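You operate a simulated robot arm through the tools that you are given. There is no shell and no other tool. Be economical: measure what you need, move in short steps, check, and stop when the job is done.

Carry out the task below with a simulated robot arm. There is one attempt and no reset: what you move stays moved.

JOB
Put honeycomb in the pink bag and nut slab in the brown bag.
Fine: one ladle each, by that tub's own ladle, put back after; both bags stand in the grey basket; the other bags stay empty. Set down upright: big ladle with the white grip, what you pick out, big ladle with the blue grip.
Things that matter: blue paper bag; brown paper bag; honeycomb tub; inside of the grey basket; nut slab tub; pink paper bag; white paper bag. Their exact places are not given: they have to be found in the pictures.

It is judged by the outcome, as a careful person would: the job done as asked, and still so three seconds after it is handed in. It fails if anything else is knocked over, pushed out of place, dropped, spilled or broken.

ROBOT AND FRAMES
A 7-joint arm with a fingered hand on a trunk, on a base that drives. Base frame: it is fixed to the floor where the robot stands at the start and does not move with it; the origin is under the middle of the robot, x ahead of it, y to its left, z up; the surface under the hand at the start is at about z = 0.86. Readings come in m, degrees, newtons and seconds.
Its first joint turns from -115.0 to 115.0 degrees. Places, roughly: inside of the grey basket [0.7, 0.1, 0.9]. Payload 5 kg.
Tool frame: the origin (TCP) lies between the finger pads and is the grasp point; the fingertips stand 0.032 m ahead of it; z points along the fingers, y is the line along which they close. The gripper opens to 0.16 m. The gripper's body begins 0.089 m behind the TCP. The gripper is a hand of 4 fingers: y runs from the thumb to the fingers, the wrist lies at [0, 0, -0.267] in the tool frame.
Orientation is told as [roll, pitch, yaw] about the base's x, y, z axes, in that order, counted from this pose: with the fingers straight down and closing along the base's y, the tool's x points along the base's -x, its y along +y and its z along -z.

CONTROLS
- The arm moves only by the tool play_rows. Its argument "steps" is a list of rows, each an object of numbers (a shift or turn left out is 0): "dx", "dy", "dz": the shift along the tool's x, y, z in m; "rx", "ry", "rz": the turn, a rotation vector about the tool's x, y, z in degrees. In form: [{"dx": .., "dy": .., "dz": .., "rx": .., "ry": .., "rz": ..}, ...]. A call has 1 to 10 rows; each row is the pose to reach, as a shift and turn from the pose commanded when the call began, along the tool's axes at that moment. Rows are played at 5 a second. More than 0.05 m and 8.6 degrees between two rows, and nothing of the call is played. A pose out of reach is approached as far as the arm can. The call stops where the force on the tool passes 40 N (or 10 N more than at its start, if that is more) or the arm is blocked; 0.2 s more then pass. In this call time passes only in rows, and 0.2 s behind the last. The reply holds the time, the measured pose of the TCP, the force on the tool along the base axes, the opening and the grip force, in the units named above and with some noise, with the torque about the TCP (base axes, N m) and any sound that the robot's microphone picked up, and new pictures: "pictures" is both (left out), scene, wrist or none.
- Cameras (640 x 400 px; columns grow to the right, rows downward): "scene" is now at [0.0133, 0.1724, 1.9066]; the picture's right is [-0.38, -0.93, 0.00], its down [-0.68, 0.28, -0.68] and it looks along [0.63, -0.25, -0.74] (base axes); focal length 280 px, centre (320, 200). "wrist" rides on the gripper at [0.08, -0.004, -0.114] in the tool frame; the picture's right is [0.05, 1.00, 0.00], its down [-0.82, 0.04, -0.58] and it looks along [-0.58, 0.03, 0.82] (tool axes); focal length 265 px, centre (320, 200).
- move_column(by): slides the trunk up (or, below 0, down) by that many m; the arm and the scene camera ride with it, the base frame stays. It gives what a move gives, with no picture.
- steer(legs): drives the robot by 1 to 6 legs, each [ahead, turn to the left] in m and degrees, along the robot's own axes; the way and the turn of a leg run together, so that a leg with both is an arc; at most 1.5 m and 180 degrees a leg. The arm and the cameras ride along, it lands a little off, and it stops where it bumps. It gives what a move gives, and a new picture of the scene camera.
- move_fingers(finger1, finger2, finger3, thumb_bend): sets how far each is bent, from 0 (flat) to 100 (curled in); at 30 the hand is open as for a grip, at 70 the pads meet at the TCP. One left out holds its place. A second passes; each finger stops where it meets its share of the squeeze, and holds until it gets a number again. It is the only way to open and close the hand. It gives what a move gives, with no picture; readings hold the bend of each and the force on the fingers (four entries, about 0 where the hand has none), thumb and palm.
- pan_tilt(pan, tilt): turns the head with the scene camera to pan (to the left, within 155 degrees either way) and tilt (down, from -29 to 69), counted from straight ahead of the robot. It gives what a move gives, and a new picture of the scene camera.
- pixel_to_xyz(camera, pixels): for up to 12 pixels [column, row] of the newest picture of that camera ("zoom" is the newest enlarged one), the place [x, y, z] in the base frame of the surface seen there, good to about 0.003 m. No time passes.
- inspect(camera, box): a new picture of the part [left, top, right, bottom] of that camera's present view, enlarged. No time passes.
- close_job(): hands the job in; it is judged then, once.

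Work in short steps. Measure before you move; look again where a grasp or a placing could have gone wrong, and mend it. You have 80 turns and 260 pictures in all, those below and enlarged ones among them. Open the gripper and draw the arm clear of the work before you hand the job in, unless the task says otherwise; then end with one line.

The tools are called after "Emit:" by a JSON object that holds its "name" and its "arguments". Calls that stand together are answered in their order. play_rows: Moves the arm, as the interface text tells. Its arguments: {"type":"object","properties":{"steps":{"type":"array","items":{"type":"object","properties":{"dx":{"type":"number"},"dy":{"type":"number"},"dz":{"type":"number"},"rx":{"type":"number"},"ry":{"type":"number"},"rz":{"type":"number"}}}},"pictures":{"type":"string","enum":["both","scene","wrist","none"]}},"required":["steps"]} The other tools are called the same way: move_column (by) slides the trunk up or down; move_fingers (finger1, finger2, finger3, thumb_bend) moves the fingers one by one; steer (legs) drives the base; pan_tilt (pan, tilt) turns the head that bears the scene camera; pixel_to_xyz (camera, pixels) gives the place of the surface under pixels of a picture; inspect (camera, box) takes an enlarged picture of a part of a camera's view; close_job () hands the job in.

At the start:

```text
clock: 0.0
tcp_pos: [0.6153, 0.1728, 1.3914]
tcp_rot: [0.0, 0.0, 0.0]
contact_force: [-0.9, -0.1, -0.8]
moment: [-0.01, 0.0, 0.02]
grip_width: 0.1594
finger_force: 0.0
shape: jaw
bend: [30.0, 30.0, 30.0, 30.0]
finger forces: [0.1, 0.0, 0.0, 0.0, 0.1, 0.1]
trunk travel left (down, up): [-0.75, 0.24]
robot x, y, heading: [0.0014, 0.0013, 0.1]
head pan, tilt: [-22.1, 47.5]
```

scene: 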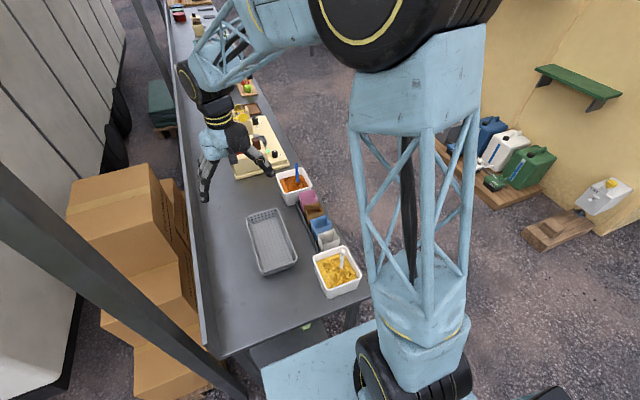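
wrist: 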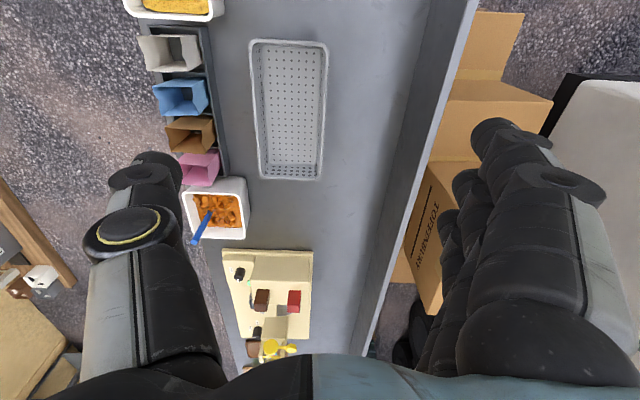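

The scene shows two tubs (white ladle at 337,270; blue ladle at 292,183), four bags between them, and the grey basket at (270,240). I zoom in on them and measure.

Emit:
{"name": "inspect", "arguments": {"camera": "scene", "box": [230, 150, 390, 310]}}

Emit:
{"name": "inspect", "arguments": {"camera": "wrist", "box": [110, 0, 350, 250]}}

Emit:
{"name": "pixel_to_xyz", "arguments": {"camera": "wrist", "pixels": [[290, 110], [256, 45], [322, 45], [262, 175], [318, 175], [197, 168], [190, 135], [180, 98], [168, 53], [240, 185], [205, 215], [195, 240]]}}

Emit:
{"name": "pixel_to_xyz", "arguments": {"camera": "scene", "pixels": [[337, 270], [341, 255], [334, 285], [315, 255], [345, 248], [361, 280], [327, 297], [294, 183], [297, 168], [280, 175], [307, 172], [290, 203]]}}

```text
2.50 times, centred on (310, 230) of scene
```

zoom: 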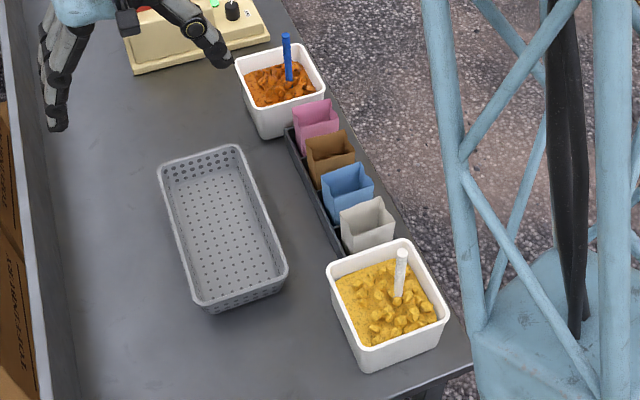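

```text
1.60 times, centred on (230, 125) of wrist
```

zoom: 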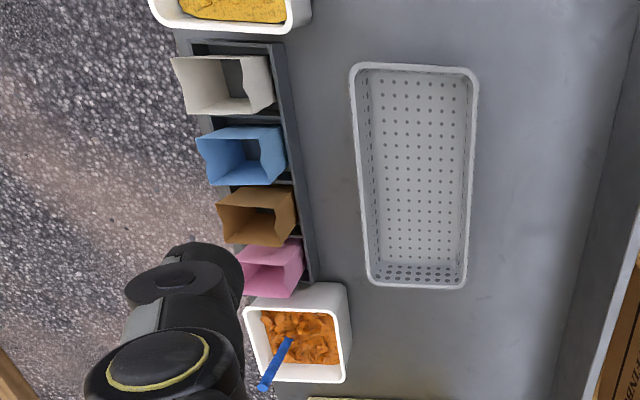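

```text
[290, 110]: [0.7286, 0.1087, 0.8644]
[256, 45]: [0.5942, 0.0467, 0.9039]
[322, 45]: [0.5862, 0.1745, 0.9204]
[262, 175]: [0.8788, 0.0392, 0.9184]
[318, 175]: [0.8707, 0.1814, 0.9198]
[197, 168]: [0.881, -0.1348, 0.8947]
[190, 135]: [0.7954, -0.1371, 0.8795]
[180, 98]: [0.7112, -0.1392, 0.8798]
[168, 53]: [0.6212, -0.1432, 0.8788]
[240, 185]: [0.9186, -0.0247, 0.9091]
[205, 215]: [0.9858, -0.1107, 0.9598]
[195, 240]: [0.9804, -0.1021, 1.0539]
```

```text
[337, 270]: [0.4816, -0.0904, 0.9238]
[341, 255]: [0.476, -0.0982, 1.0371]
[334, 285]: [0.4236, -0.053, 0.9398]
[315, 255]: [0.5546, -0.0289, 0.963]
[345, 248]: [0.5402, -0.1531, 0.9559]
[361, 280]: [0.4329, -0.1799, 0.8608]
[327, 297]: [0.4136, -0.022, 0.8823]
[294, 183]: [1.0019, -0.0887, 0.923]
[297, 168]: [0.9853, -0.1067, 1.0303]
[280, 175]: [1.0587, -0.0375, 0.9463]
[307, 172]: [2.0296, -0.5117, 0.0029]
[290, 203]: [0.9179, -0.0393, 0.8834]
```

I zoom further into both tubs' contents and handles to tell honeycomb from nut slab.

Emit:
{"name": "inspect", "arguments": {"camera": "scene", "box": [265, 155, 325, 215]}}

Emit:
{"name": "inspect", "arguments": {"camera": "scene", "box": [295, 230, 375, 310]}}

Emit:
{"name": "inspect", "arguments": {"camera": "wrist", "box": [170, 170, 330, 370]}}

```text
6.67 times, centred on (295, 185) of scene
```

zoom: 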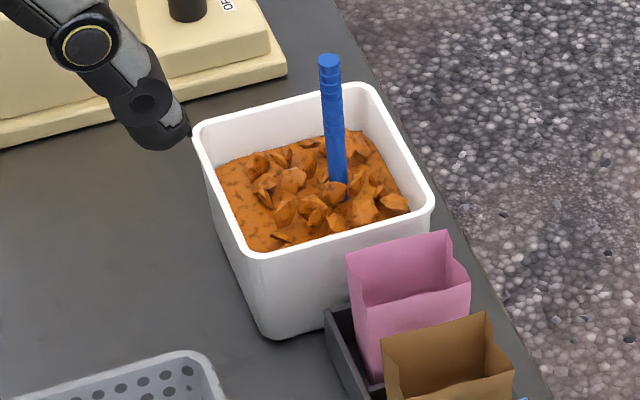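

```text
5.00 times, centred on (335, 270) of scene
```

zoom: 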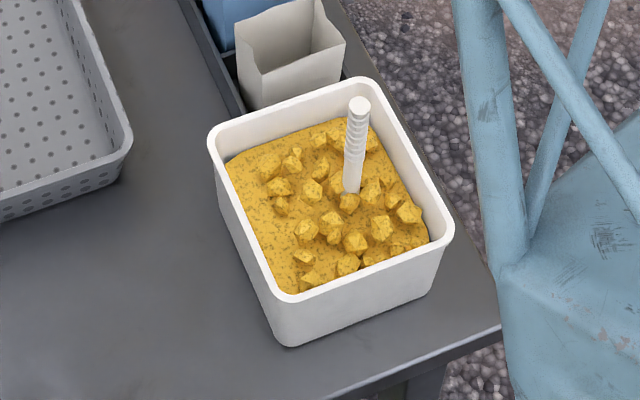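

```text
2.00 times, centred on (250, 270) of wrist
```

zoom: 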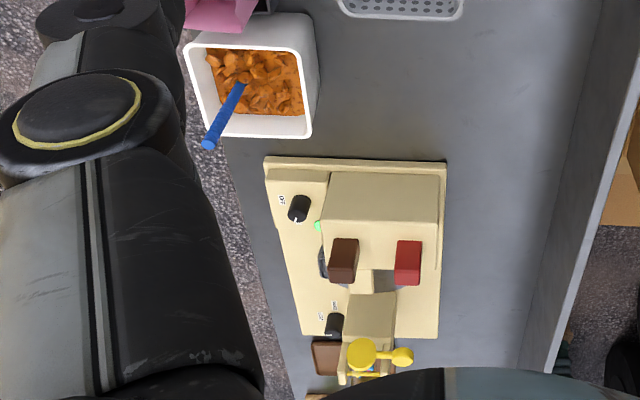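

Yellow chunks = honeycomb (white ladle), orange-brown shards = nut slab (blue ladle). Now I zoom on the bags and measure them, then the table/base edges.

Emit:
{"name": "inspect", "arguments": {"camera": "scene", "box": [290, 185, 350, 255]}}

Emit:
{"name": "pixel_to_xyz", "arguments": {"camera": "scene", "pixels": [[200, 350], [230, 357], [290, 333], [345, 308], [368, 297], [300, 370], [360, 330], [340, 360], [420, 360], [200, 250], [340, 390], [260, 375]]}}

```text
5.71 times, centred on (320, 220) of scene
```

zoom: 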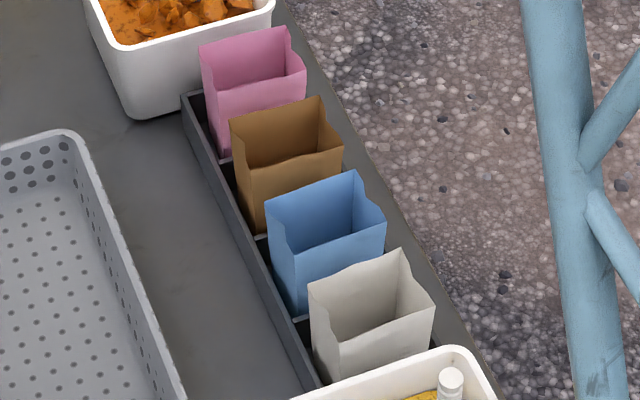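

```text
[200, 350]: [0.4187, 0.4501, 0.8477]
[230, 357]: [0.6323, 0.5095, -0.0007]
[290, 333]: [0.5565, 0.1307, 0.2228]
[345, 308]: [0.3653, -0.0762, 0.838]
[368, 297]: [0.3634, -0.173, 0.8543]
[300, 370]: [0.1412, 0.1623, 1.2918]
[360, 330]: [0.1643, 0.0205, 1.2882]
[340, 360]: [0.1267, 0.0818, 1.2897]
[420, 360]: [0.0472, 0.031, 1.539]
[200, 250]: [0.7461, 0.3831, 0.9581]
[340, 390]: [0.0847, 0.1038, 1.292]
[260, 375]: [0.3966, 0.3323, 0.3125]
```

Measuring the bag rims and tray from the zoom picture, and the floor route on the right (-y) side.

Emit:
{"name": "pixel_to_xyz", "arguments": {"camera": "zoom", "pixels": [[203, 45], [288, 30], [305, 72], [220, 97], [233, 118], [318, 98], [342, 150], [250, 172], [225, 130], [250, 205], [183, 97], [243, 205]]}}

Emit:
{"name": "pixel_to_xyz", "arguments": {"camera": "scene", "pixels": [[440, 150], [480, 205], [540, 240], [555, 210], [600, 300], [350, 170], [300, 80], [400, 100], [600, 90], [575, 390], [500, 300], [610, 200]]}}

Emit:
{"name": "pan_tilt", "arguments": {"pan": -80, "tilt": 50}}

```text
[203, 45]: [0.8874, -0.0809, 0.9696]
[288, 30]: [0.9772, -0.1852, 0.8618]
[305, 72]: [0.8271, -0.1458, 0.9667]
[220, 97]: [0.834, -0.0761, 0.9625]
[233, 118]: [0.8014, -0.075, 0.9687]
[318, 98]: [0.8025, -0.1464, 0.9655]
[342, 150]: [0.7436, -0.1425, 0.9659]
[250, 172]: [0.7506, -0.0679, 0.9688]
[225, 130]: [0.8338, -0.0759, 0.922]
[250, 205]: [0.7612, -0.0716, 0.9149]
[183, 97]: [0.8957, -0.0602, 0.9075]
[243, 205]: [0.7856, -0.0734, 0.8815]
```

```text
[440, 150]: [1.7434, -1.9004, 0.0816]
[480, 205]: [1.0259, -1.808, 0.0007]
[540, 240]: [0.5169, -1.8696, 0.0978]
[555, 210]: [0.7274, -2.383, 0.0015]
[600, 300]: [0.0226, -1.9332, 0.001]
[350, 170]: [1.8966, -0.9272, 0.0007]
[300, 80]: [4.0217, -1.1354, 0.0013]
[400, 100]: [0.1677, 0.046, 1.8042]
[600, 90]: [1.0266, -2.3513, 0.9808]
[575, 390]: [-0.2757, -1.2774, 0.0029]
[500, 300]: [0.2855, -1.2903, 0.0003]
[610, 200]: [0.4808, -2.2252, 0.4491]
```

```text
clock: 1.3
tcp_pos: [0.615, 0.1731, 1.3911]
tcp_rot: [0.0, 0.0, 0.1]
contact_force: [-0.4, -1.0, 0.1]
moment: [0.02, -0.02, 0.02]
grip_width: 0.1597
finger_force: 0.0
shape: jaw
bend: [30.0, 30.0, 30.0, 30.0]
finger forces: [0.0, 0.0, 0.0, 0.0, 0.0, 0.1]
trunk travel left (down, up): [-0.75, 0.24]
robot x, y, heading: [0.0027, 0.0006, -0.1]
head pan, tilt: [-80.0, 50.0]
```

scene: 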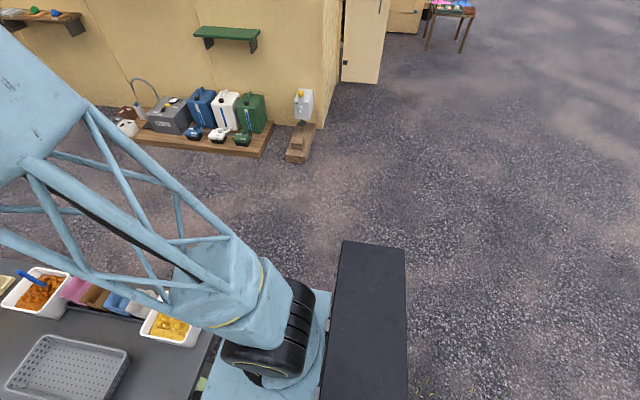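

The -y side of the table is open floor (pallet only beyond y≈-1.8). I measure the base's own extents before driving.

Emit:
{"name": "pixel_to_xyz", "arguments": {"camera": "scene", "pixels": [[345, 245], [403, 252], [405, 390], [325, 300], [320, 380], [210, 390], [280, 370], [295, 155], [230, 145], [200, 330], [140, 140], [320, 220]]}}

Emit:
{"name": "pan_tilt", "arguments": {"pan": 0, "tilt": 69}}

```text
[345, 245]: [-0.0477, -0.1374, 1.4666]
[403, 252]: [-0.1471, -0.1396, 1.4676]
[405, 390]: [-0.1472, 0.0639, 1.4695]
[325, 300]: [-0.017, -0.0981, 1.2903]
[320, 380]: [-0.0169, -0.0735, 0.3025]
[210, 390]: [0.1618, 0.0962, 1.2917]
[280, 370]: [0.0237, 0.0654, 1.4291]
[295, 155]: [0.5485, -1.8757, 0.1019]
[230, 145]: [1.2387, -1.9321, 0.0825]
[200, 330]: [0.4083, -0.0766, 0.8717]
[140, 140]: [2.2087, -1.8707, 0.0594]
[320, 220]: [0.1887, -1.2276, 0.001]
```

```text
clock: 2.8
tcp_pos: [0.6146, 0.1745, 1.3916]
tcp_rot: [0.0, 0.1, 0.1]
contact_force: [0.6, -0.7, -1.3]
moment: [0.0, 0.0, -0.05]
grip_width: 0.1598
finger_force: 0.1
shape: jaw
bend: [30.0, 30.0, 30.0, 30.0]
finger forces: [0.0, 0.0, 0.0, 0.0, 0.0, 0.1]
trunk travel left (down, up): [-0.75, 0.24]
robot x, y, heading: [-0.0017, 0.0058, 0.1]
head pan, tilt: [0.0, 68.8]
```

scene: 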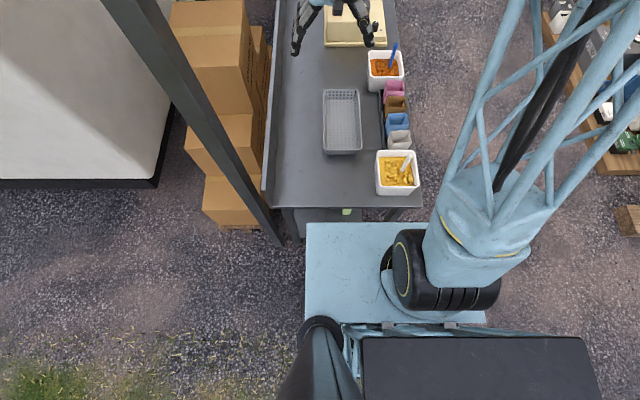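

Everything would be reachable from about (0.3, -0.62) at the right corner of the table, with open air on the -y side for pouring. I drive there around the corner, with the arm high.

Emit:
{"name": "steer", "arguments": {"legs": [[-0.25, 0], [0, -90], [0.62, 0], [0, 90], [0.55, 0], [0, 45]]}}

Emit:
{"name": "pan_tilt", "arguments": {"pan": 0, "tilt": 50}}

```text
clock: 20.6
tcp_pos: [0.6104, -0.0455, 1.3912]
tcp_rot: [0.0, 0.0, 46.0]
contact_force: [0.6, 1.0, -0.1]
moment: [0.02, -0.02, -0.03]
grip_width: 0.1598
finger_force: 0.1
shape: jaw
bend: [30.0, 30.0, 30.0, 30.0]
finger forces: [0.1, 0.1, 0.0, 0.0, 0.0, 0.0]
trunk travel left (down, up): [-0.75, 0.24]
robot x, y, heading: [0.3065, -0.6087, 46.1]
head pan, tilt: [0.0, 68.8]
```

scene: 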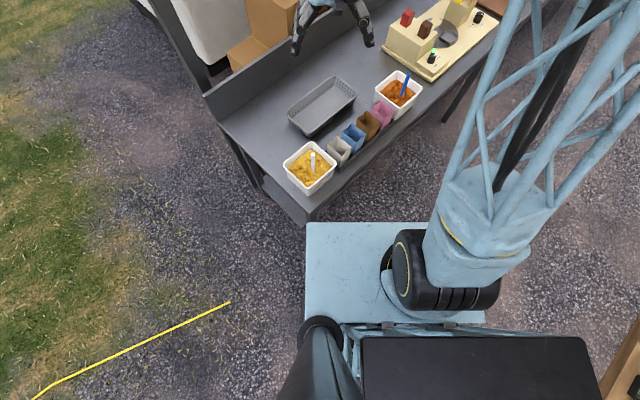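

```text
clock: 21.4
tcp_pos: [0.6109, -0.0456, 1.3922]
tcp_rot: [0.0, -0.1, 45.9]
contact_force: [0.1, 0.4, 0.0]
moment: [-0.02, 0.03, -0.03]
grip_width: 0.1601
finger_force: 0.1
shape: jaw
bend: [30.0, 30.0, 30.0, 30.0]
finger forces: [0.0, 0.0, 0.1, 0.0, 0.1, 0.0]
trunk travel left (down, up): [-0.75, 0.24]
robot x, y, heading: [0.3055, -0.6079, 46.2]
head pan, tilt: [0.0, 50.0]
```

scene: 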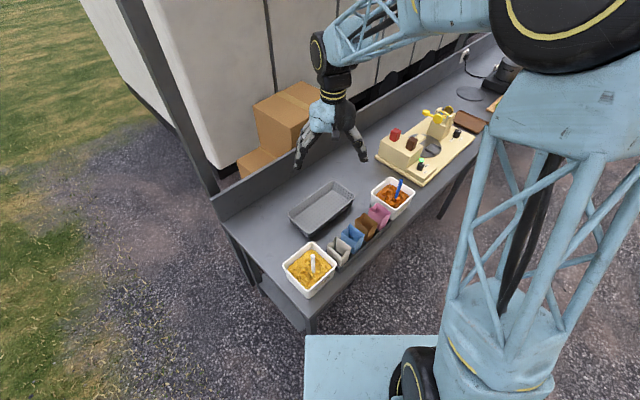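

Parked at (0.306, -0.608), heading 46°. I zoom in on the two ladles and bags for accurate positions.

Emit:
{"name": "inspect", "arguments": {"camera": "scene", "box": [275, 235, 345, 305]}}

Emit:
{"name": "inspect", "arguments": {"camera": "scene", "box": [320, 170, 420, 270]}}

```text
5.71 times, centred on (310, 270) of scene
```

zoom: 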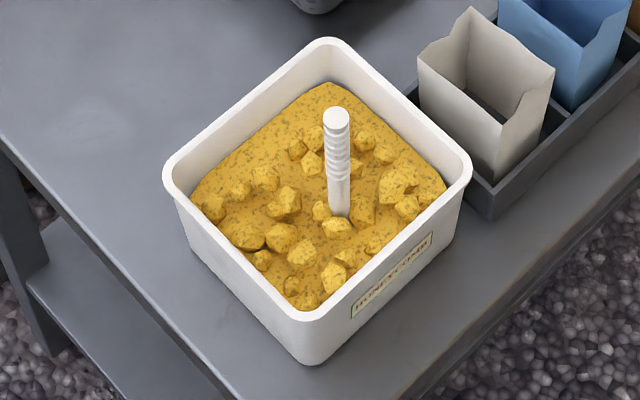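

```text
4.00 times, centred on (370, 220) of scene
```

zoom: 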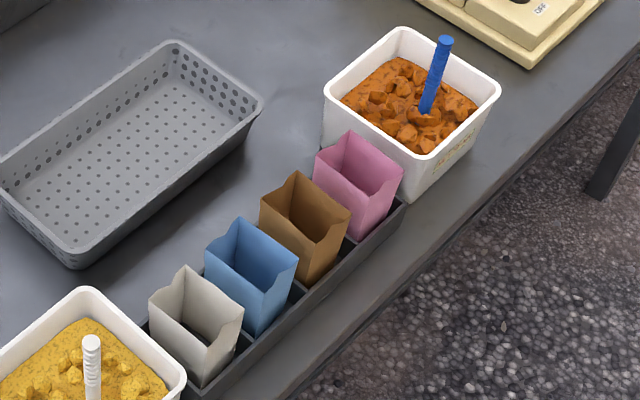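

The yellow tub is labelled HONEYCOMB. I measure the handles, bag corners and basket.

Emit:
{"name": "pixel_to_xyz", "arguments": {"camera": "zoom", "pixels": [[445, 42], [436, 75], [427, 106], [405, 33], [328, 95], [498, 92], [314, 150], [350, 132], [403, 172], [370, 195], [300, 173], [310, 240]]}}

Emit:
{"name": "pixel_to_xyz", "arguments": {"camera": "scene", "pixels": [[311.8, 256], [312, 264], [312, 272], [311, 243], [294.5, 265], [325.5, 264], [309, 293], [335, 203], [300, 220], [338, 232]]}}

```text
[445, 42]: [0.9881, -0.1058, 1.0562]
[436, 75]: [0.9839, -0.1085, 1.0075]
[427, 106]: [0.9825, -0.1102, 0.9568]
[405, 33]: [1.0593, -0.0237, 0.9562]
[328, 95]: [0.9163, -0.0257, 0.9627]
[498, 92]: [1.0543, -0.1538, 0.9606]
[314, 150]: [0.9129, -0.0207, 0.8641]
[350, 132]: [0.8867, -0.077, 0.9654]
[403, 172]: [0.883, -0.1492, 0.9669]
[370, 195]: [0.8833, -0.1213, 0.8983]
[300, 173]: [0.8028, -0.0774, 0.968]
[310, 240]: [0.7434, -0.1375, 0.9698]
```

```text
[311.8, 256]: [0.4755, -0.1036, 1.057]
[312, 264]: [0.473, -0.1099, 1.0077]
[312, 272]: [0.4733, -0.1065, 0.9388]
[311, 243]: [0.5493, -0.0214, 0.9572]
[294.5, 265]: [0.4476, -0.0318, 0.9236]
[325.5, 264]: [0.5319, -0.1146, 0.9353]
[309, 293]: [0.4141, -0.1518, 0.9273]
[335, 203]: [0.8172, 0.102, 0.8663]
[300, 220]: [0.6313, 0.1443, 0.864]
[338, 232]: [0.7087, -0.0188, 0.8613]
```

White handle axis ≈ (0.478, -0.101), top z 1.057; blue ≈ (0.988, -0.104). I move above the white ladle to z≈1.2, keeping yaw 46°.

Emit:
{"name": "play_rows", "arguments": {"steps": [{"dx": 0.027, "dy": 0.011, "dz": 0.038}, {"dx": 0.053, "dy": 0.023, "dz": 0.076}, {"dx": 0.08, "dy": 0.034, "dz": 0.114}, {"dx": 0.106, "dy": 0.045, "dz": 0.152}, {"dx": 0.1327, "dy": 0.0567, "dz": 0.19}, {"dx": 0.1327, "dy": 0.0567, "dz": 0.19}]}}

```text
clock: 22.8
tcp_pos: [0.475, -0.1005, 1.2004]
tcp_rot: [0.0, -0.1, 45.9]
contact_force: [-0.2, -0.3, 0.7]
moment: [0.06, 0.06, 0.01]
grip_width: 0.1603
finger_force: 0.0
shape: jaw
bend: [30.0, 30.0, 30.0, 30.0]
finger forces: [0.0, 0.0, 0.0, 0.0, 0.1, 0.0]
trunk travel left (down, up): [-0.75, 0.24]
robot x, y, heading: [0.3108, -0.6073, 45.9]
head pan, tilt: [0.0, 50.0]
```

scene: 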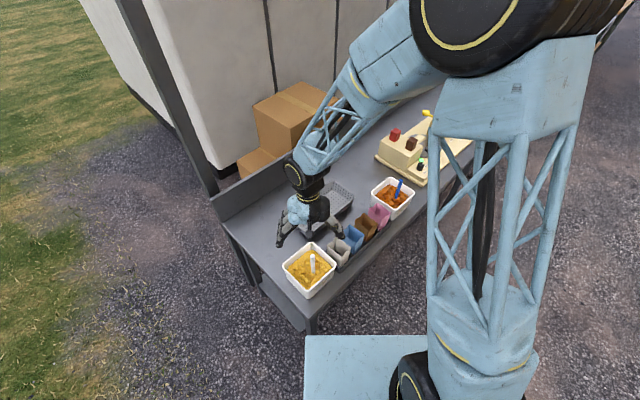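
wrist: 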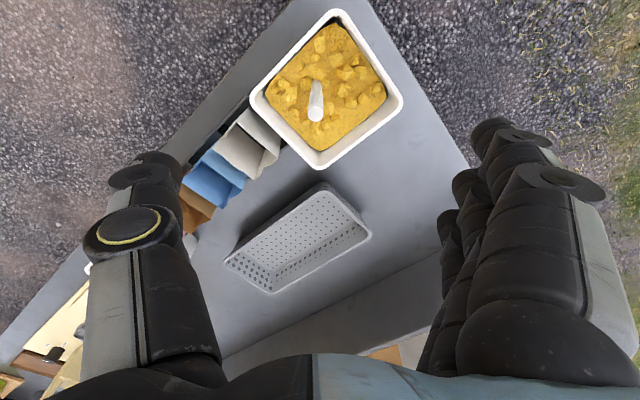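

The handle shows at (316,100) in the wrist view; I measure it from this camera for cross-check.

Emit:
{"name": "pixel_to_xyz", "arguments": {"camera": "wrist", "pixels": [[316, 116], [316, 105], [316, 95], [316, 86], [311, 100], [321, 100]]}}

Emit:
{"name": "inspect", "arguments": {"camera": "wrist", "box": [250, 10, 410, 170]}}

```text
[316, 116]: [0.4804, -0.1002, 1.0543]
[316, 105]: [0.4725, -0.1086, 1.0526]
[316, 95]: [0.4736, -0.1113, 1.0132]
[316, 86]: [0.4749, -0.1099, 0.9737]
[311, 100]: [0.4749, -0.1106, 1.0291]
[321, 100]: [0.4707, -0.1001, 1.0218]
```

```text
2.50 times, centred on (330, 90) of wrist
```

zoom: 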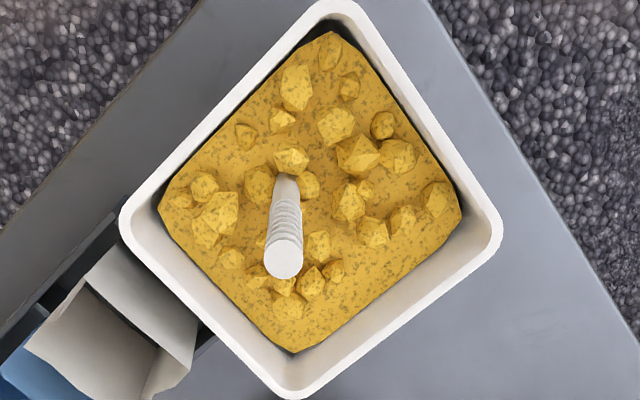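

Handle axis ≈ (0.478, -0.104), ~2 cm thick. I descend so TCP is at z≈1.01 around the handle.

Emit:
{"name": "play_rows", "arguments": {"steps": [{"dy": -0.0045, "dz": 0.04}, {"dy": -0.0045, "dz": 0.08}, {"dy": -0.0045, "dz": 0.12}, {"dy": -0.0045, "dz": 0.16}, {"dy": -0.0045, "dz": 0.19}, {"dy": -0.0045, "dz": 0.19}]}}

Emit:
{"name": "inspect", "arguments": {"camera": "scene", "box": [260, 170, 400, 310]}}

```text
clock: 24.2
tcp_pos: [0.4814, -0.1056, 1.0111]
tcp_rot: [0.0, 0.0, 46.0]
contact_force: [-0.4, -1.1, 0.9]
moment: [0.02, 0.0, 0.02]
grip_width: 0.1599
finger_force: 0.1
shape: jaw
bend: [30.0, 30.0, 30.0, 30.0]
finger forces: [0.0, 0.0, 0.0, 0.0, 0.0, 0.0]
trunk travel left (down, up): [-0.75, 0.24]
robot x, y, heading: [0.3085, -0.6064, 46.1]
head pan, tilt: [0.0, 50.0]
```

scene: 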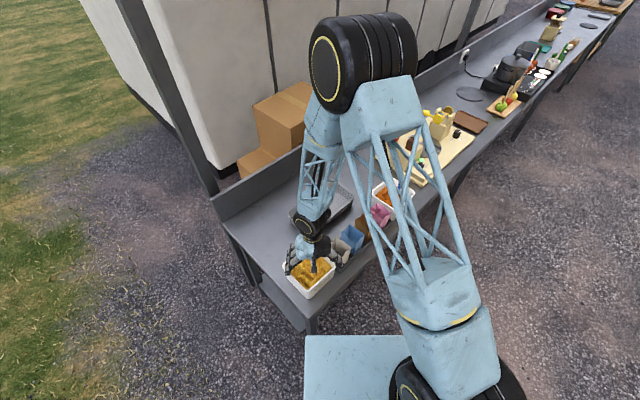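
wrist: 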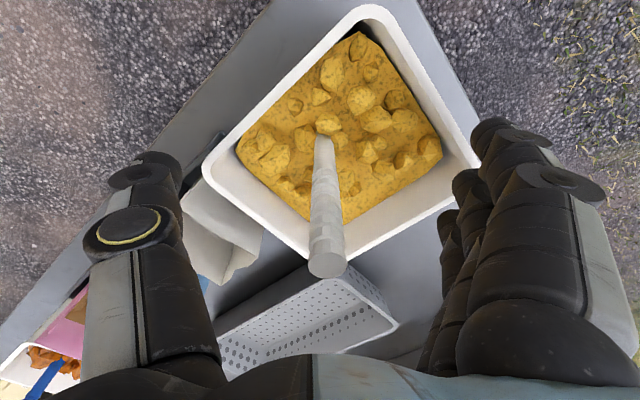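

```text
2.86 times, centred on (330, 240) of scene
```

zoom: 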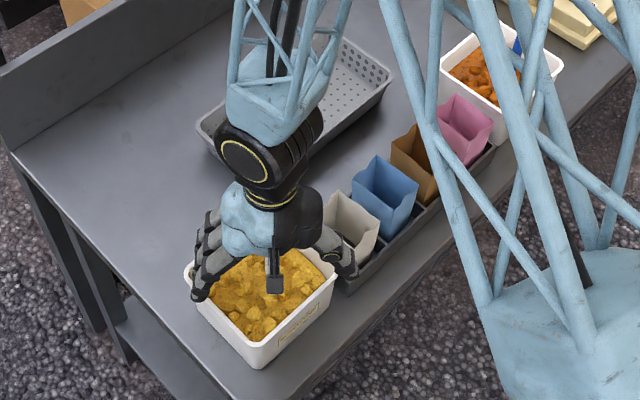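

The handle lies between thumb and fingers (wrist view 325,200), no contact. I close the hand on it.

Emit:
{"name": "move_fingers", "arguments": {"finger1": 70, "finger2": 70, "finger3": 70, "thumb_bend": 70}}

Emit:
{"name": "inspect", "arguments": {"camera": "wrist", "box": [0, 0, 640, 400]}}

```text
clock: 25.2
tcp_pos: [0.4825, -0.1048, 1.0112]
tcp_rot: [0.0, -0.1, 46.0]
contact_force: [1.3, 1.2, -0.5]
moment: [-0.03, 0.0, 0.0]
grip_width: 0.0268
finger_force: 4.1
shape: fingers
bend: [70.0, 67.0, 70.0, 69.0]
finger forces: [0.0, 4.3, 0.0, 0.1, 4.4, 0.0]
trunk travel left (down, up): [-0.75, 0.24]
robot x, y, heading: [0.3081, -0.6055, 45.8]
head pan, tilt: [0.0, 50.0]
```

```text
1.00 times, centred on (320, 200) of wrist (not enlarged: the box is as wide or as high as the picture)
```

zoom: 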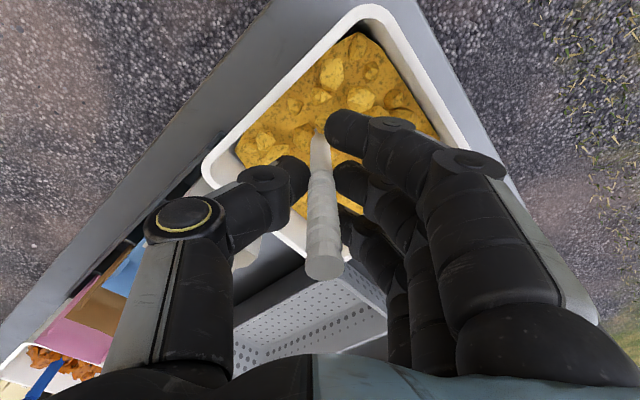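

Middle finger and thumb hold with ~4 N; I command more bend to firm the grip, then test with a slow lift.

Emit:
{"name": "move_fingers", "arguments": {"finger1": 72, "finger2": 90, "finger3": 72, "thumb_bend": 90}}

Emit:
{"name": "play_rows", "arguments": {"steps": [{"dz": -0.02}, {"dz": -0.04}, {"dz": -0.06}, {"dz": -0.08}, {"dz": -0.1}, {"dz": -0.1}]}}

Emit:
{"name": "inspect", "arguments": {"camera": "scene", "box": [260, 170, 400, 310]}}

```text
clock: 26.2
tcp_pos: [0.4812, -0.1057, 1.0118]
tcp_rot: [0.0, -0.1, 45.9]
contact_force: [0.6, -1.4, 5.4]
moment: [0.01, -0.07, 0.0]
grip_width: 0.0185
finger_force: 18.4
shape: fingers
bend: [72.0, 68.0, 72.0, 83.0]
finger forces: [0.0, 17.7, 0.0, 0.1, 18.7, 0.0]
trunk travel left (down, up): [-0.75, 0.24]
robot x, y, heading: [0.3114, -0.6065, 45.9]
head pan, tilt: [0.0, 50.0]
```

```text
clock: 27.6
tcp_pos: [0.4804, -0.1042, 1.1116]
tcp_rot: [-0.1, 0.1, 45.9]
contact_force: [0.0, 0.3, 0.1]
moment: [0.01, -0.01, -0.01]
grip_width: 0.0188
finger_force: 16.6
shape: fingers
bend: [72.0, 67.0, 72.0, 83.0]
finger forces: [0.0, 16.9, 0.0, 0.0, 15.7, 0.0]
trunk travel left (down, up): [-0.75, 0.24]
robot x, y, heading: [0.3083, -0.6054, 46.0]
head pan, tilt: [0.0, 50.0]
```

scene: 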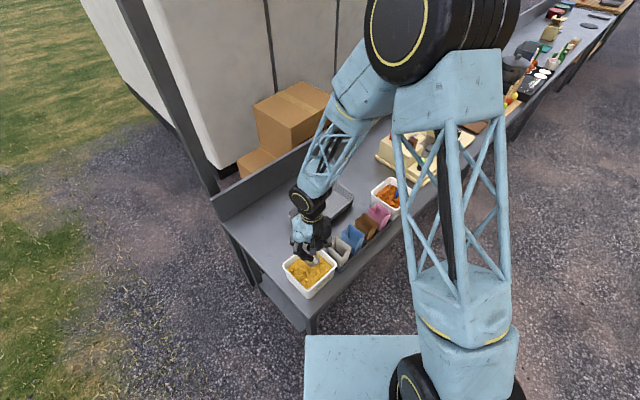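
wrist: 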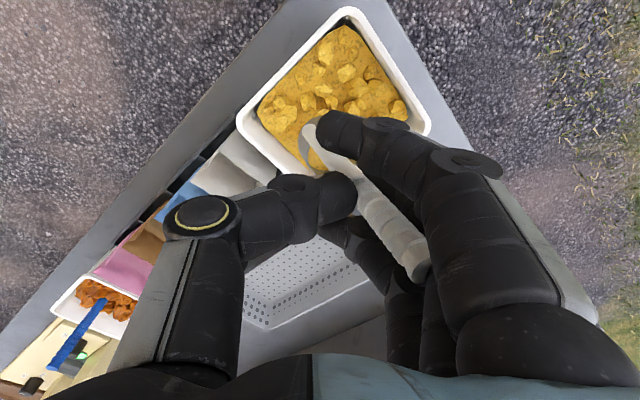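

```text
2.86 times, centred on (330, 240) of scene
```

zoom: 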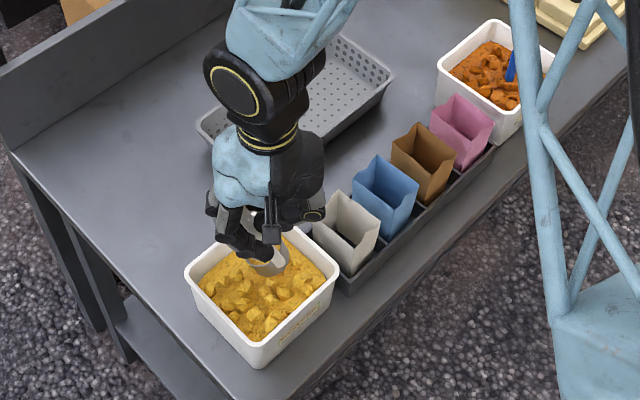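

The ladle came up but has tilted in the grip; I look closely at it.

Emit:
{"name": "inspect", "arguments": {"camera": "wrist", "box": [230, 80, 450, 300]}}

Emit:
{"name": "inspect", "arguments": {"camera": "scene", "box": [280, 230, 350, 300]}}

Emit:
{"name": "pixel_to_xyz", "arguments": {"camera": "wrist", "pixels": [[415, 262], [385, 210], [370, 190], [318, 150], [310, 130], [308, 165]]}}

```text
1.82 times, centred on (340, 190) of wrist
```

zoom: 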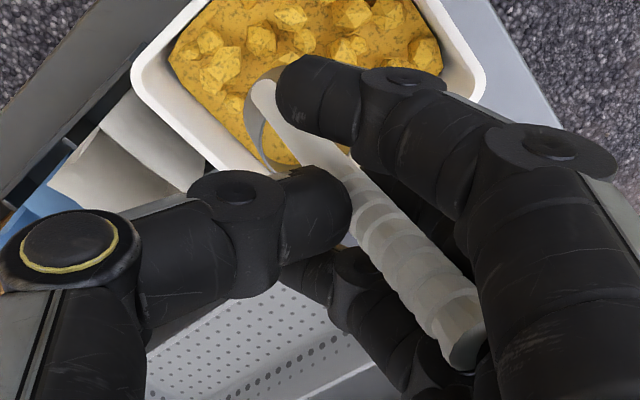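

```text
5.71 times, centred on (315, 265) of scene
```

zoom: 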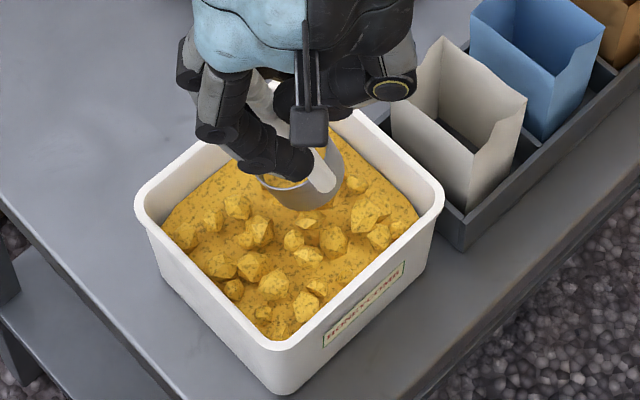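

```text
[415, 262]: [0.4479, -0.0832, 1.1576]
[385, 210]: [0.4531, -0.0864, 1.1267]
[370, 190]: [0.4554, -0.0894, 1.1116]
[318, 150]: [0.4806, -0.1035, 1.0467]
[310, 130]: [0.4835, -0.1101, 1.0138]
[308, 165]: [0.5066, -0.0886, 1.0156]
```

The ladle is an upright dipper cup, leaning ~15° in the grip toward the fingers. I lift 10 cm more and rotate -14° about tool x to level the cup, then look.

Emit:
{"name": "play_rows", "arguments": {"steps": [{"dz": -0.03}, {"dz": -0.06}, {"dz": -0.09}, {"dz": -0.12}, {"dz": -0.12, "rx": -5}, {"dz": -0.12, "rx": -10}, {"dz": -0.12, "rx": -14}, {"dz": -0.12, "rx": -14}]}}

Emit:
{"name": "inspect", "arguments": {"camera": "scene", "box": [270, 190, 370, 290]}}

Emit:
{"name": "inspect", "arguments": {"camera": "wrist", "box": [230, 80, 450, 300]}}

```text
clock: 29.4
tcp_pos: [0.4811, -0.1045, 1.2311]
tcp_rot: [14.0, 0.0, 45.9]
contact_force: [-0.7, 0.5, -0.3]
moment: [-0.02, -0.03, 0.01]
grip_width: 0.0189
finger_force: 16.8
shape: fingers
bend: [72.0, 67.0, 72.0, 83.0]
finger forces: [0.0, 17.2, 0.1, 0.1, 16.1, 0.0]
trunk travel left (down, up): [-0.75, 0.24]
robot x, y, heading: [0.3063, -0.6114, 45.8]
head pan, tilt: [0.0, 50.0]
```

scene: 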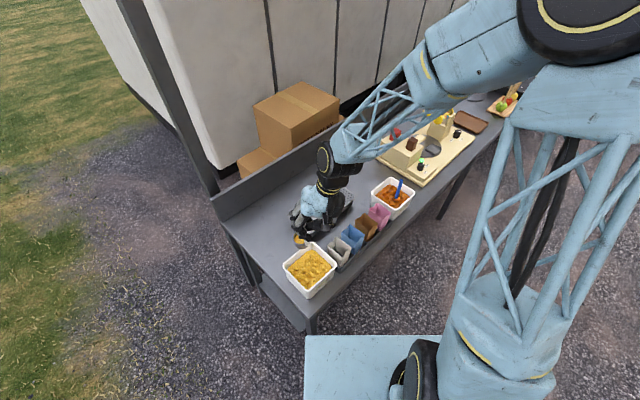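
wrist: 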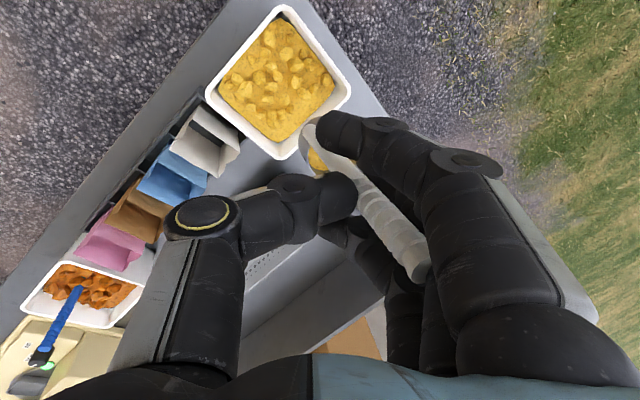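

```text
4.00 times, centred on (320, 240) of scene
```

zoom: 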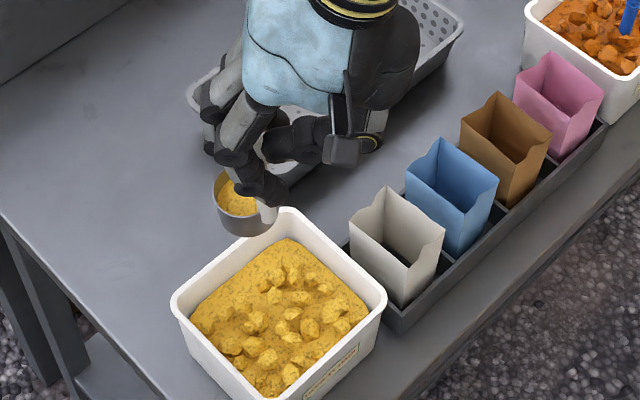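

```text
1.82 times, centred on (340, 190) of wrist
```

zoom: 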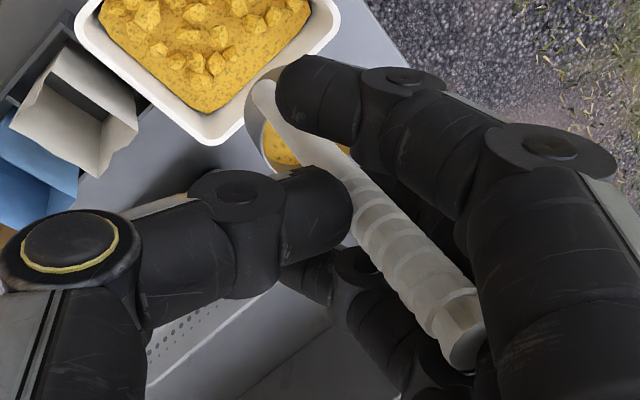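

The cup is full of honeycomb and nearly level. I measure the cup and handle points in scene and wrist views.

Emit:
{"name": "pixel_to_xyz", "arguments": {"camera": "scene", "pixels": [[300, 240], [293.5, 237], [294, 243], [301, 248], [301, 244.5], [306.5, 241.5], [307, 244]]}}

Emit:
{"name": "pixel_to_xyz", "arguments": {"camera": "wrist", "pixels": [[415, 262], [385, 215], [370, 190], [330, 150], [318, 158], [303, 150], [312, 168], [304, 130]]}}

```text
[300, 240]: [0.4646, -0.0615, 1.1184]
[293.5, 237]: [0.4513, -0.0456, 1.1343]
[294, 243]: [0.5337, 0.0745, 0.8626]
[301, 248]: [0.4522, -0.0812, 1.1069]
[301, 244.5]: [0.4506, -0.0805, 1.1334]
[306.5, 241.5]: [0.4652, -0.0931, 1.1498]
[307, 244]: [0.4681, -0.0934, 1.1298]
```

```text
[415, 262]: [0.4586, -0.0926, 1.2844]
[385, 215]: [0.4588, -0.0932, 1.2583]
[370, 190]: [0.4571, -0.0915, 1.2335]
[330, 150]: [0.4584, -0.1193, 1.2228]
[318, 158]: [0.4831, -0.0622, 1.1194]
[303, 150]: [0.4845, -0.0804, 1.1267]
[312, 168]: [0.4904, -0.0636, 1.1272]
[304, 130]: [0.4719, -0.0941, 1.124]
```

Cup rim ≈ (0.470,-0.066, 1.135), offset ~2.4 cm to +y of the handle. I will carry it level to the open side near the pink bag, TCP (0.80,-0.25,1.23), yawing +60° so the pour goes over the cup's side.

Emit:
{"name": "play_rows", "arguments": {"steps": [{"dx": -0.0117, "dy": -0.0321, "dz": -0.008, "ry": 1.45, "rz": -5.82}, {"dx": -0.0234, "dy": -0.0642, "dz": -0.016, "ry": 2.9, "rz": -11.64}, {"dx": -0.0351, "dy": -0.0962, "dz": -0.024, "ry": 4.35, "rz": -17.46}, {"dx": -0.0468, "dy": -0.1283, "dz": -0.032, "ry": 5.8, "rz": -23.28}, {"dx": -0.0586, "dy": -0.1604, "dz": -0.04, "ry": 7.25, "rz": -29.1}, {"dx": -0.0703, "dy": -0.1925, "dz": -0.0479, "ry": 8.7, "rz": -34.92}, {"dx": -0.082, "dy": -0.2246, "dz": -0.0559, "ry": 10.15, "rz": -40.74}, {"dx": -0.0937, "dy": -0.2566, "dz": -0.0639, "ry": 11.6, "rz": -46.56}, {"dx": -0.1054, "dy": -0.2887, "dz": -0.0719, "ry": 13.05, "rz": -52.38}, {"dx": -0.1171, "dy": -0.3208, "dz": -0.0799, "ry": 14.5, "rz": -58.2}]}}

Emit:
{"name": "inspect", "arguments": {"camera": "scene", "box": [320, 150, 470, 300]}}

```text
clock: 31.6
tcp_pos: [0.8012, -0.2517, 1.2305]
tcp_rot: [13.9, 0.0, 105.9]
contact_force: [0.4, 0.2, -1.5]
moment: [0.01, -0.02, 0.01]
grip_width: 0.0188
finger_force: 16.3
shape: fingers
bend: [72.0, 67.0, 72.0, 83.0]
finger forces: [0.0, 17.3, 0.0, 0.0, 16.3, 0.0]
trunk travel left (down, up): [-0.75, 0.24]
robot x, y, heading: [0.3058, -0.6059, 46.0]
head pan, tilt: [0.0, 50.0]
```

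scene: 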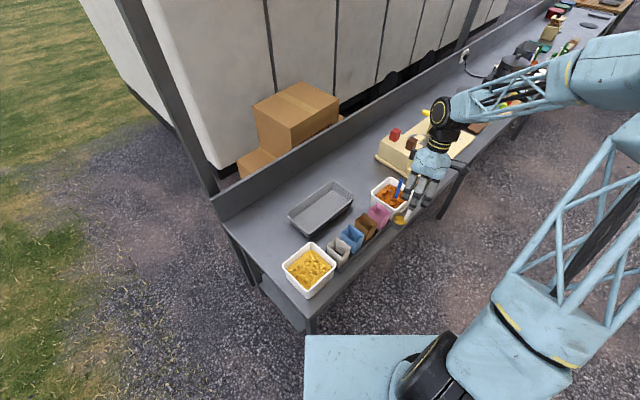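
wrist: 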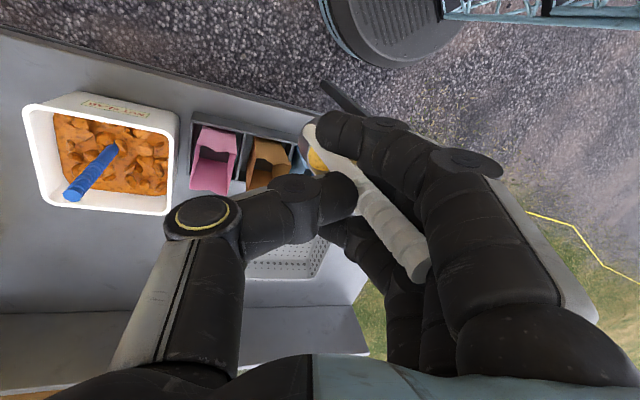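

```text
2.67 times, centred on (395, 225) of scene
```

zoom: 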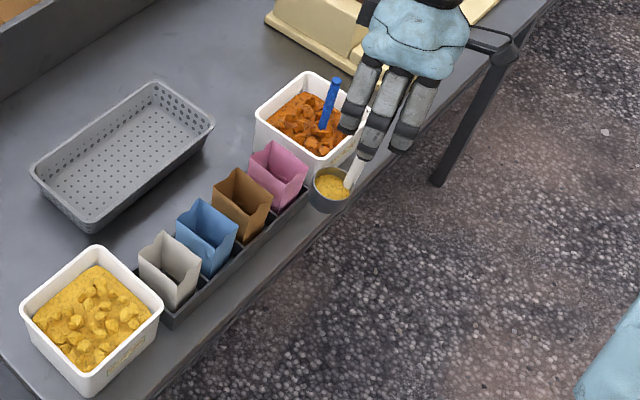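

The cup stays full and level at zoom (332,187). I measure rim and handle to calibrate the cup-to-TCP offset.

Emit:
{"name": "pixel_to_xyz", "arguments": {"camera": "zoom", "pixels": [[331, 185], [314, 182], [332, 203], [330, 168], [348, 185], [352, 178], [360, 155], [331, 209]]}}

```text
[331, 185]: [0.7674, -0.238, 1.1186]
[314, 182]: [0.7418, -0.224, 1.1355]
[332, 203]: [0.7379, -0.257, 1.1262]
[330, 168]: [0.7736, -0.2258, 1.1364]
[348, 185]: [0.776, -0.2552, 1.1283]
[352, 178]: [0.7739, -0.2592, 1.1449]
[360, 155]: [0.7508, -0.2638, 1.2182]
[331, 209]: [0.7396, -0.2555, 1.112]
```

Offset confirmed (cup centre ≈ TCP + (-0.036, +0.012, -0.096)). I bring the cup over the pink bag (centre 0.858,-0.112) with a first gentle 24° tilt.

Emit:
{"name": "play_rows", "arguments": {"steps": [{"dx": -0.0138, "dy": -0.0206, "dz": 0.007, "rx": 2.87, "ry": -2.7, "rz": -0.67}, {"dx": -0.0277, "dy": -0.0412, "dz": 0.014, "rx": 5.74, "ry": -5.41, "rz": -1.34}, {"dx": -0.0415, "dy": -0.0618, "dz": 0.021, "rx": 8.62, "ry": -8.11, "rz": -2.0}, {"dx": -0.0554, "dy": -0.0825, "dz": 0.028, "rx": 11.49, "ry": -10.82, "rz": -2.67}, {"dx": -0.0692, "dy": -0.1031, "dz": 0.035, "rx": 14.36, "ry": -13.52, "rz": -3.34}, {"dx": -0.0831, "dy": -0.1237, "dz": 0.0421, "rx": 17.23, "ry": -16.22, "rz": -4.0}, {"dx": -0.0831, "dy": -0.1237, "dz": 0.0421, "rx": 17.23, "ry": -16.22, "rz": -4.0}]}}

Emit:
{"name": "inspect", "arguments": {"camera": "scene", "box": [340, 150, 440, 250]}}

```text
clock: 33.2
tcp_pos: [0.884, -0.1392, 1.1616]
tcp_rot: [-3.8, -16.5, 108.4]
contact_force: [-0.7, 0.7, -0.1]
moment: [-0.06, -0.03, -0.02]
grip_width: 0.0189
finger_force: 16.7
shape: fingers
bend: [72.0, 67.0, 72.0, 83.0]
finger forces: [0.0, 17.6, 0.1, 0.0, 16.0, 0.0]
trunk travel left (down, up): [-0.75, 0.24]
robot x, y, heading: [0.3075, -0.6063, 45.6]
head pan, tilt: [0.0, 50.0]
```

scene: 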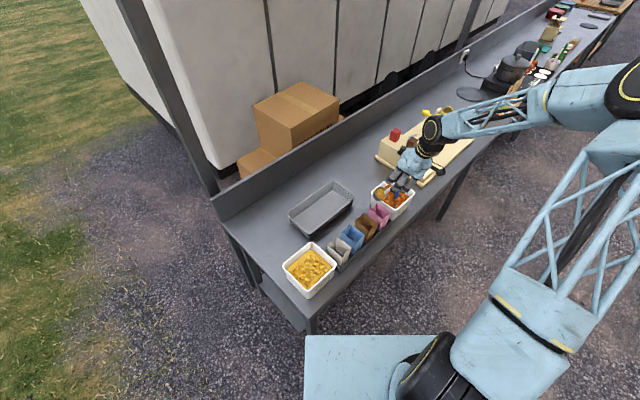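
wrist: 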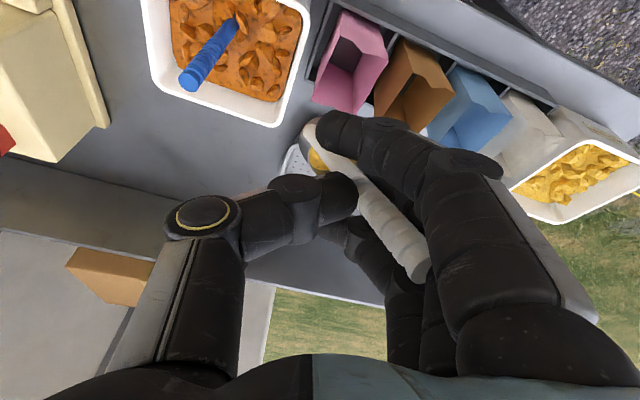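

```text
4.00 times, centred on (390, 200) of scene
```

zoom: 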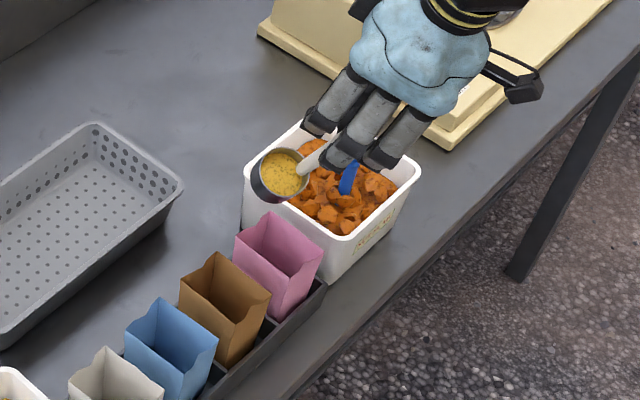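

The cup is at zoom (282,173), elevated, tilting toward the camera. I measure its lip position to check alignment over the bag.

Emit:
{"name": "pixel_to_xyz", "arguments": {"camera": "zoom", "pixels": [[284, 173], [259, 170], [282, 199], [305, 165], [280, 150], [265, 190], [298, 190]]}}

```text
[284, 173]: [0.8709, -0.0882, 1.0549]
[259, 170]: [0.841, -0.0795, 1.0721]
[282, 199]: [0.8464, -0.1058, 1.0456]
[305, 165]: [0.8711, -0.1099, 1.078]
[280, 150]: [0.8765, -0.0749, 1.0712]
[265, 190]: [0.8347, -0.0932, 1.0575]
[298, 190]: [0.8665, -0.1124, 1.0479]
```

Lip is at ≈(0.850,-0.110), good over the bag. I tilt on to 45° keeping the lip over the bag centre, and check.

Emit:
{"name": "play_rows", "arguments": {"steps": [{"dx": 0.0098, "dy": 0.0058, "dz": 0.0053, "rx": 5.03, "ry": -4.73, "rz": -1.17}, {"dx": 0.0197, "dy": 0.0115, "dz": 0.0105, "rx": 10.05, "ry": -9.46, "rz": -2.34}, {"dx": 0.0295, "dy": 0.0173, "dz": 0.0158, "rx": 15.08, "ry": -14.2, "rz": -3.51}, {"dx": 0.0295, "dy": 0.0173, "dz": 0.0158, "rx": 15.08, "ry": -14.2, "rz": -3.51}]}}

Emit:
{"name": "inspect", "arguments": {"camera": "scene", "box": [340, 150, 440, 250]}}

```text
clock: 34.2
tcp_pos: [0.8765, -0.1669, 1.136]
tcp_rot: [-21.8, -29.5, 115.7]
contact_force: [-0.3, -0.4, -0.4]
moment: [-0.07, 0.02, 0.0]
grip_width: 0.019
finger_force: 16.8
shape: fingers
bend: [72.0, 67.0, 72.0, 83.0]
finger forces: [0.1, 17.7, 0.1, 0.0, 16.1, 0.0]
trunk travel left (down, up): [-0.75, 0.24]
robot x, y, heading: [0.3091, -0.611, 45.9]
head pan, tilt: [0.0, 50.0]
```

scene: 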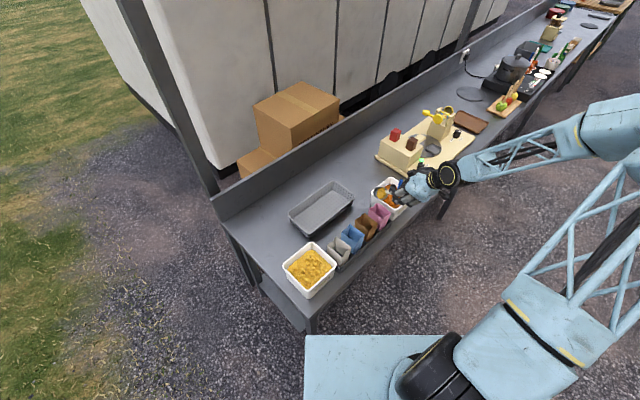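
wrist: 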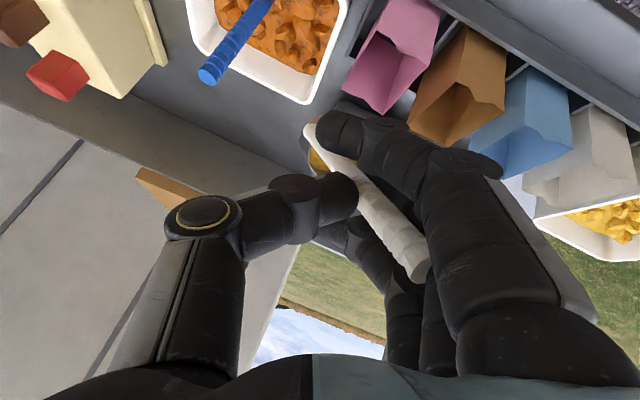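

```text
4.00 times, centred on (390, 200) of scene
```

zoom: 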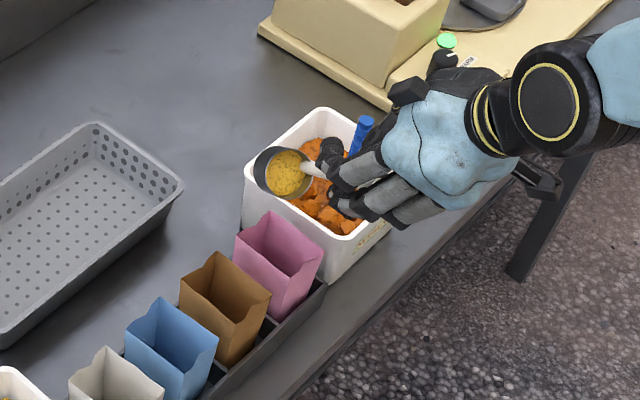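

Tracking is accurate and nothing spills yet. I measure the lip before the actual pour.

Emit:
{"name": "pixel_to_xyz", "arguments": {"camera": "zoom", "pixels": [[285, 197], [270, 187], [300, 194], [284, 175], [282, 149], [255, 170], [309, 180]]}}

```text
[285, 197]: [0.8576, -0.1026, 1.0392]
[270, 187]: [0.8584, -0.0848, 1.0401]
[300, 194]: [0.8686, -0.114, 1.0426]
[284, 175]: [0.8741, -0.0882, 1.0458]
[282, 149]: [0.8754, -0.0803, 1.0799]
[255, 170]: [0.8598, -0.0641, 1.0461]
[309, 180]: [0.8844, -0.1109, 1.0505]
```

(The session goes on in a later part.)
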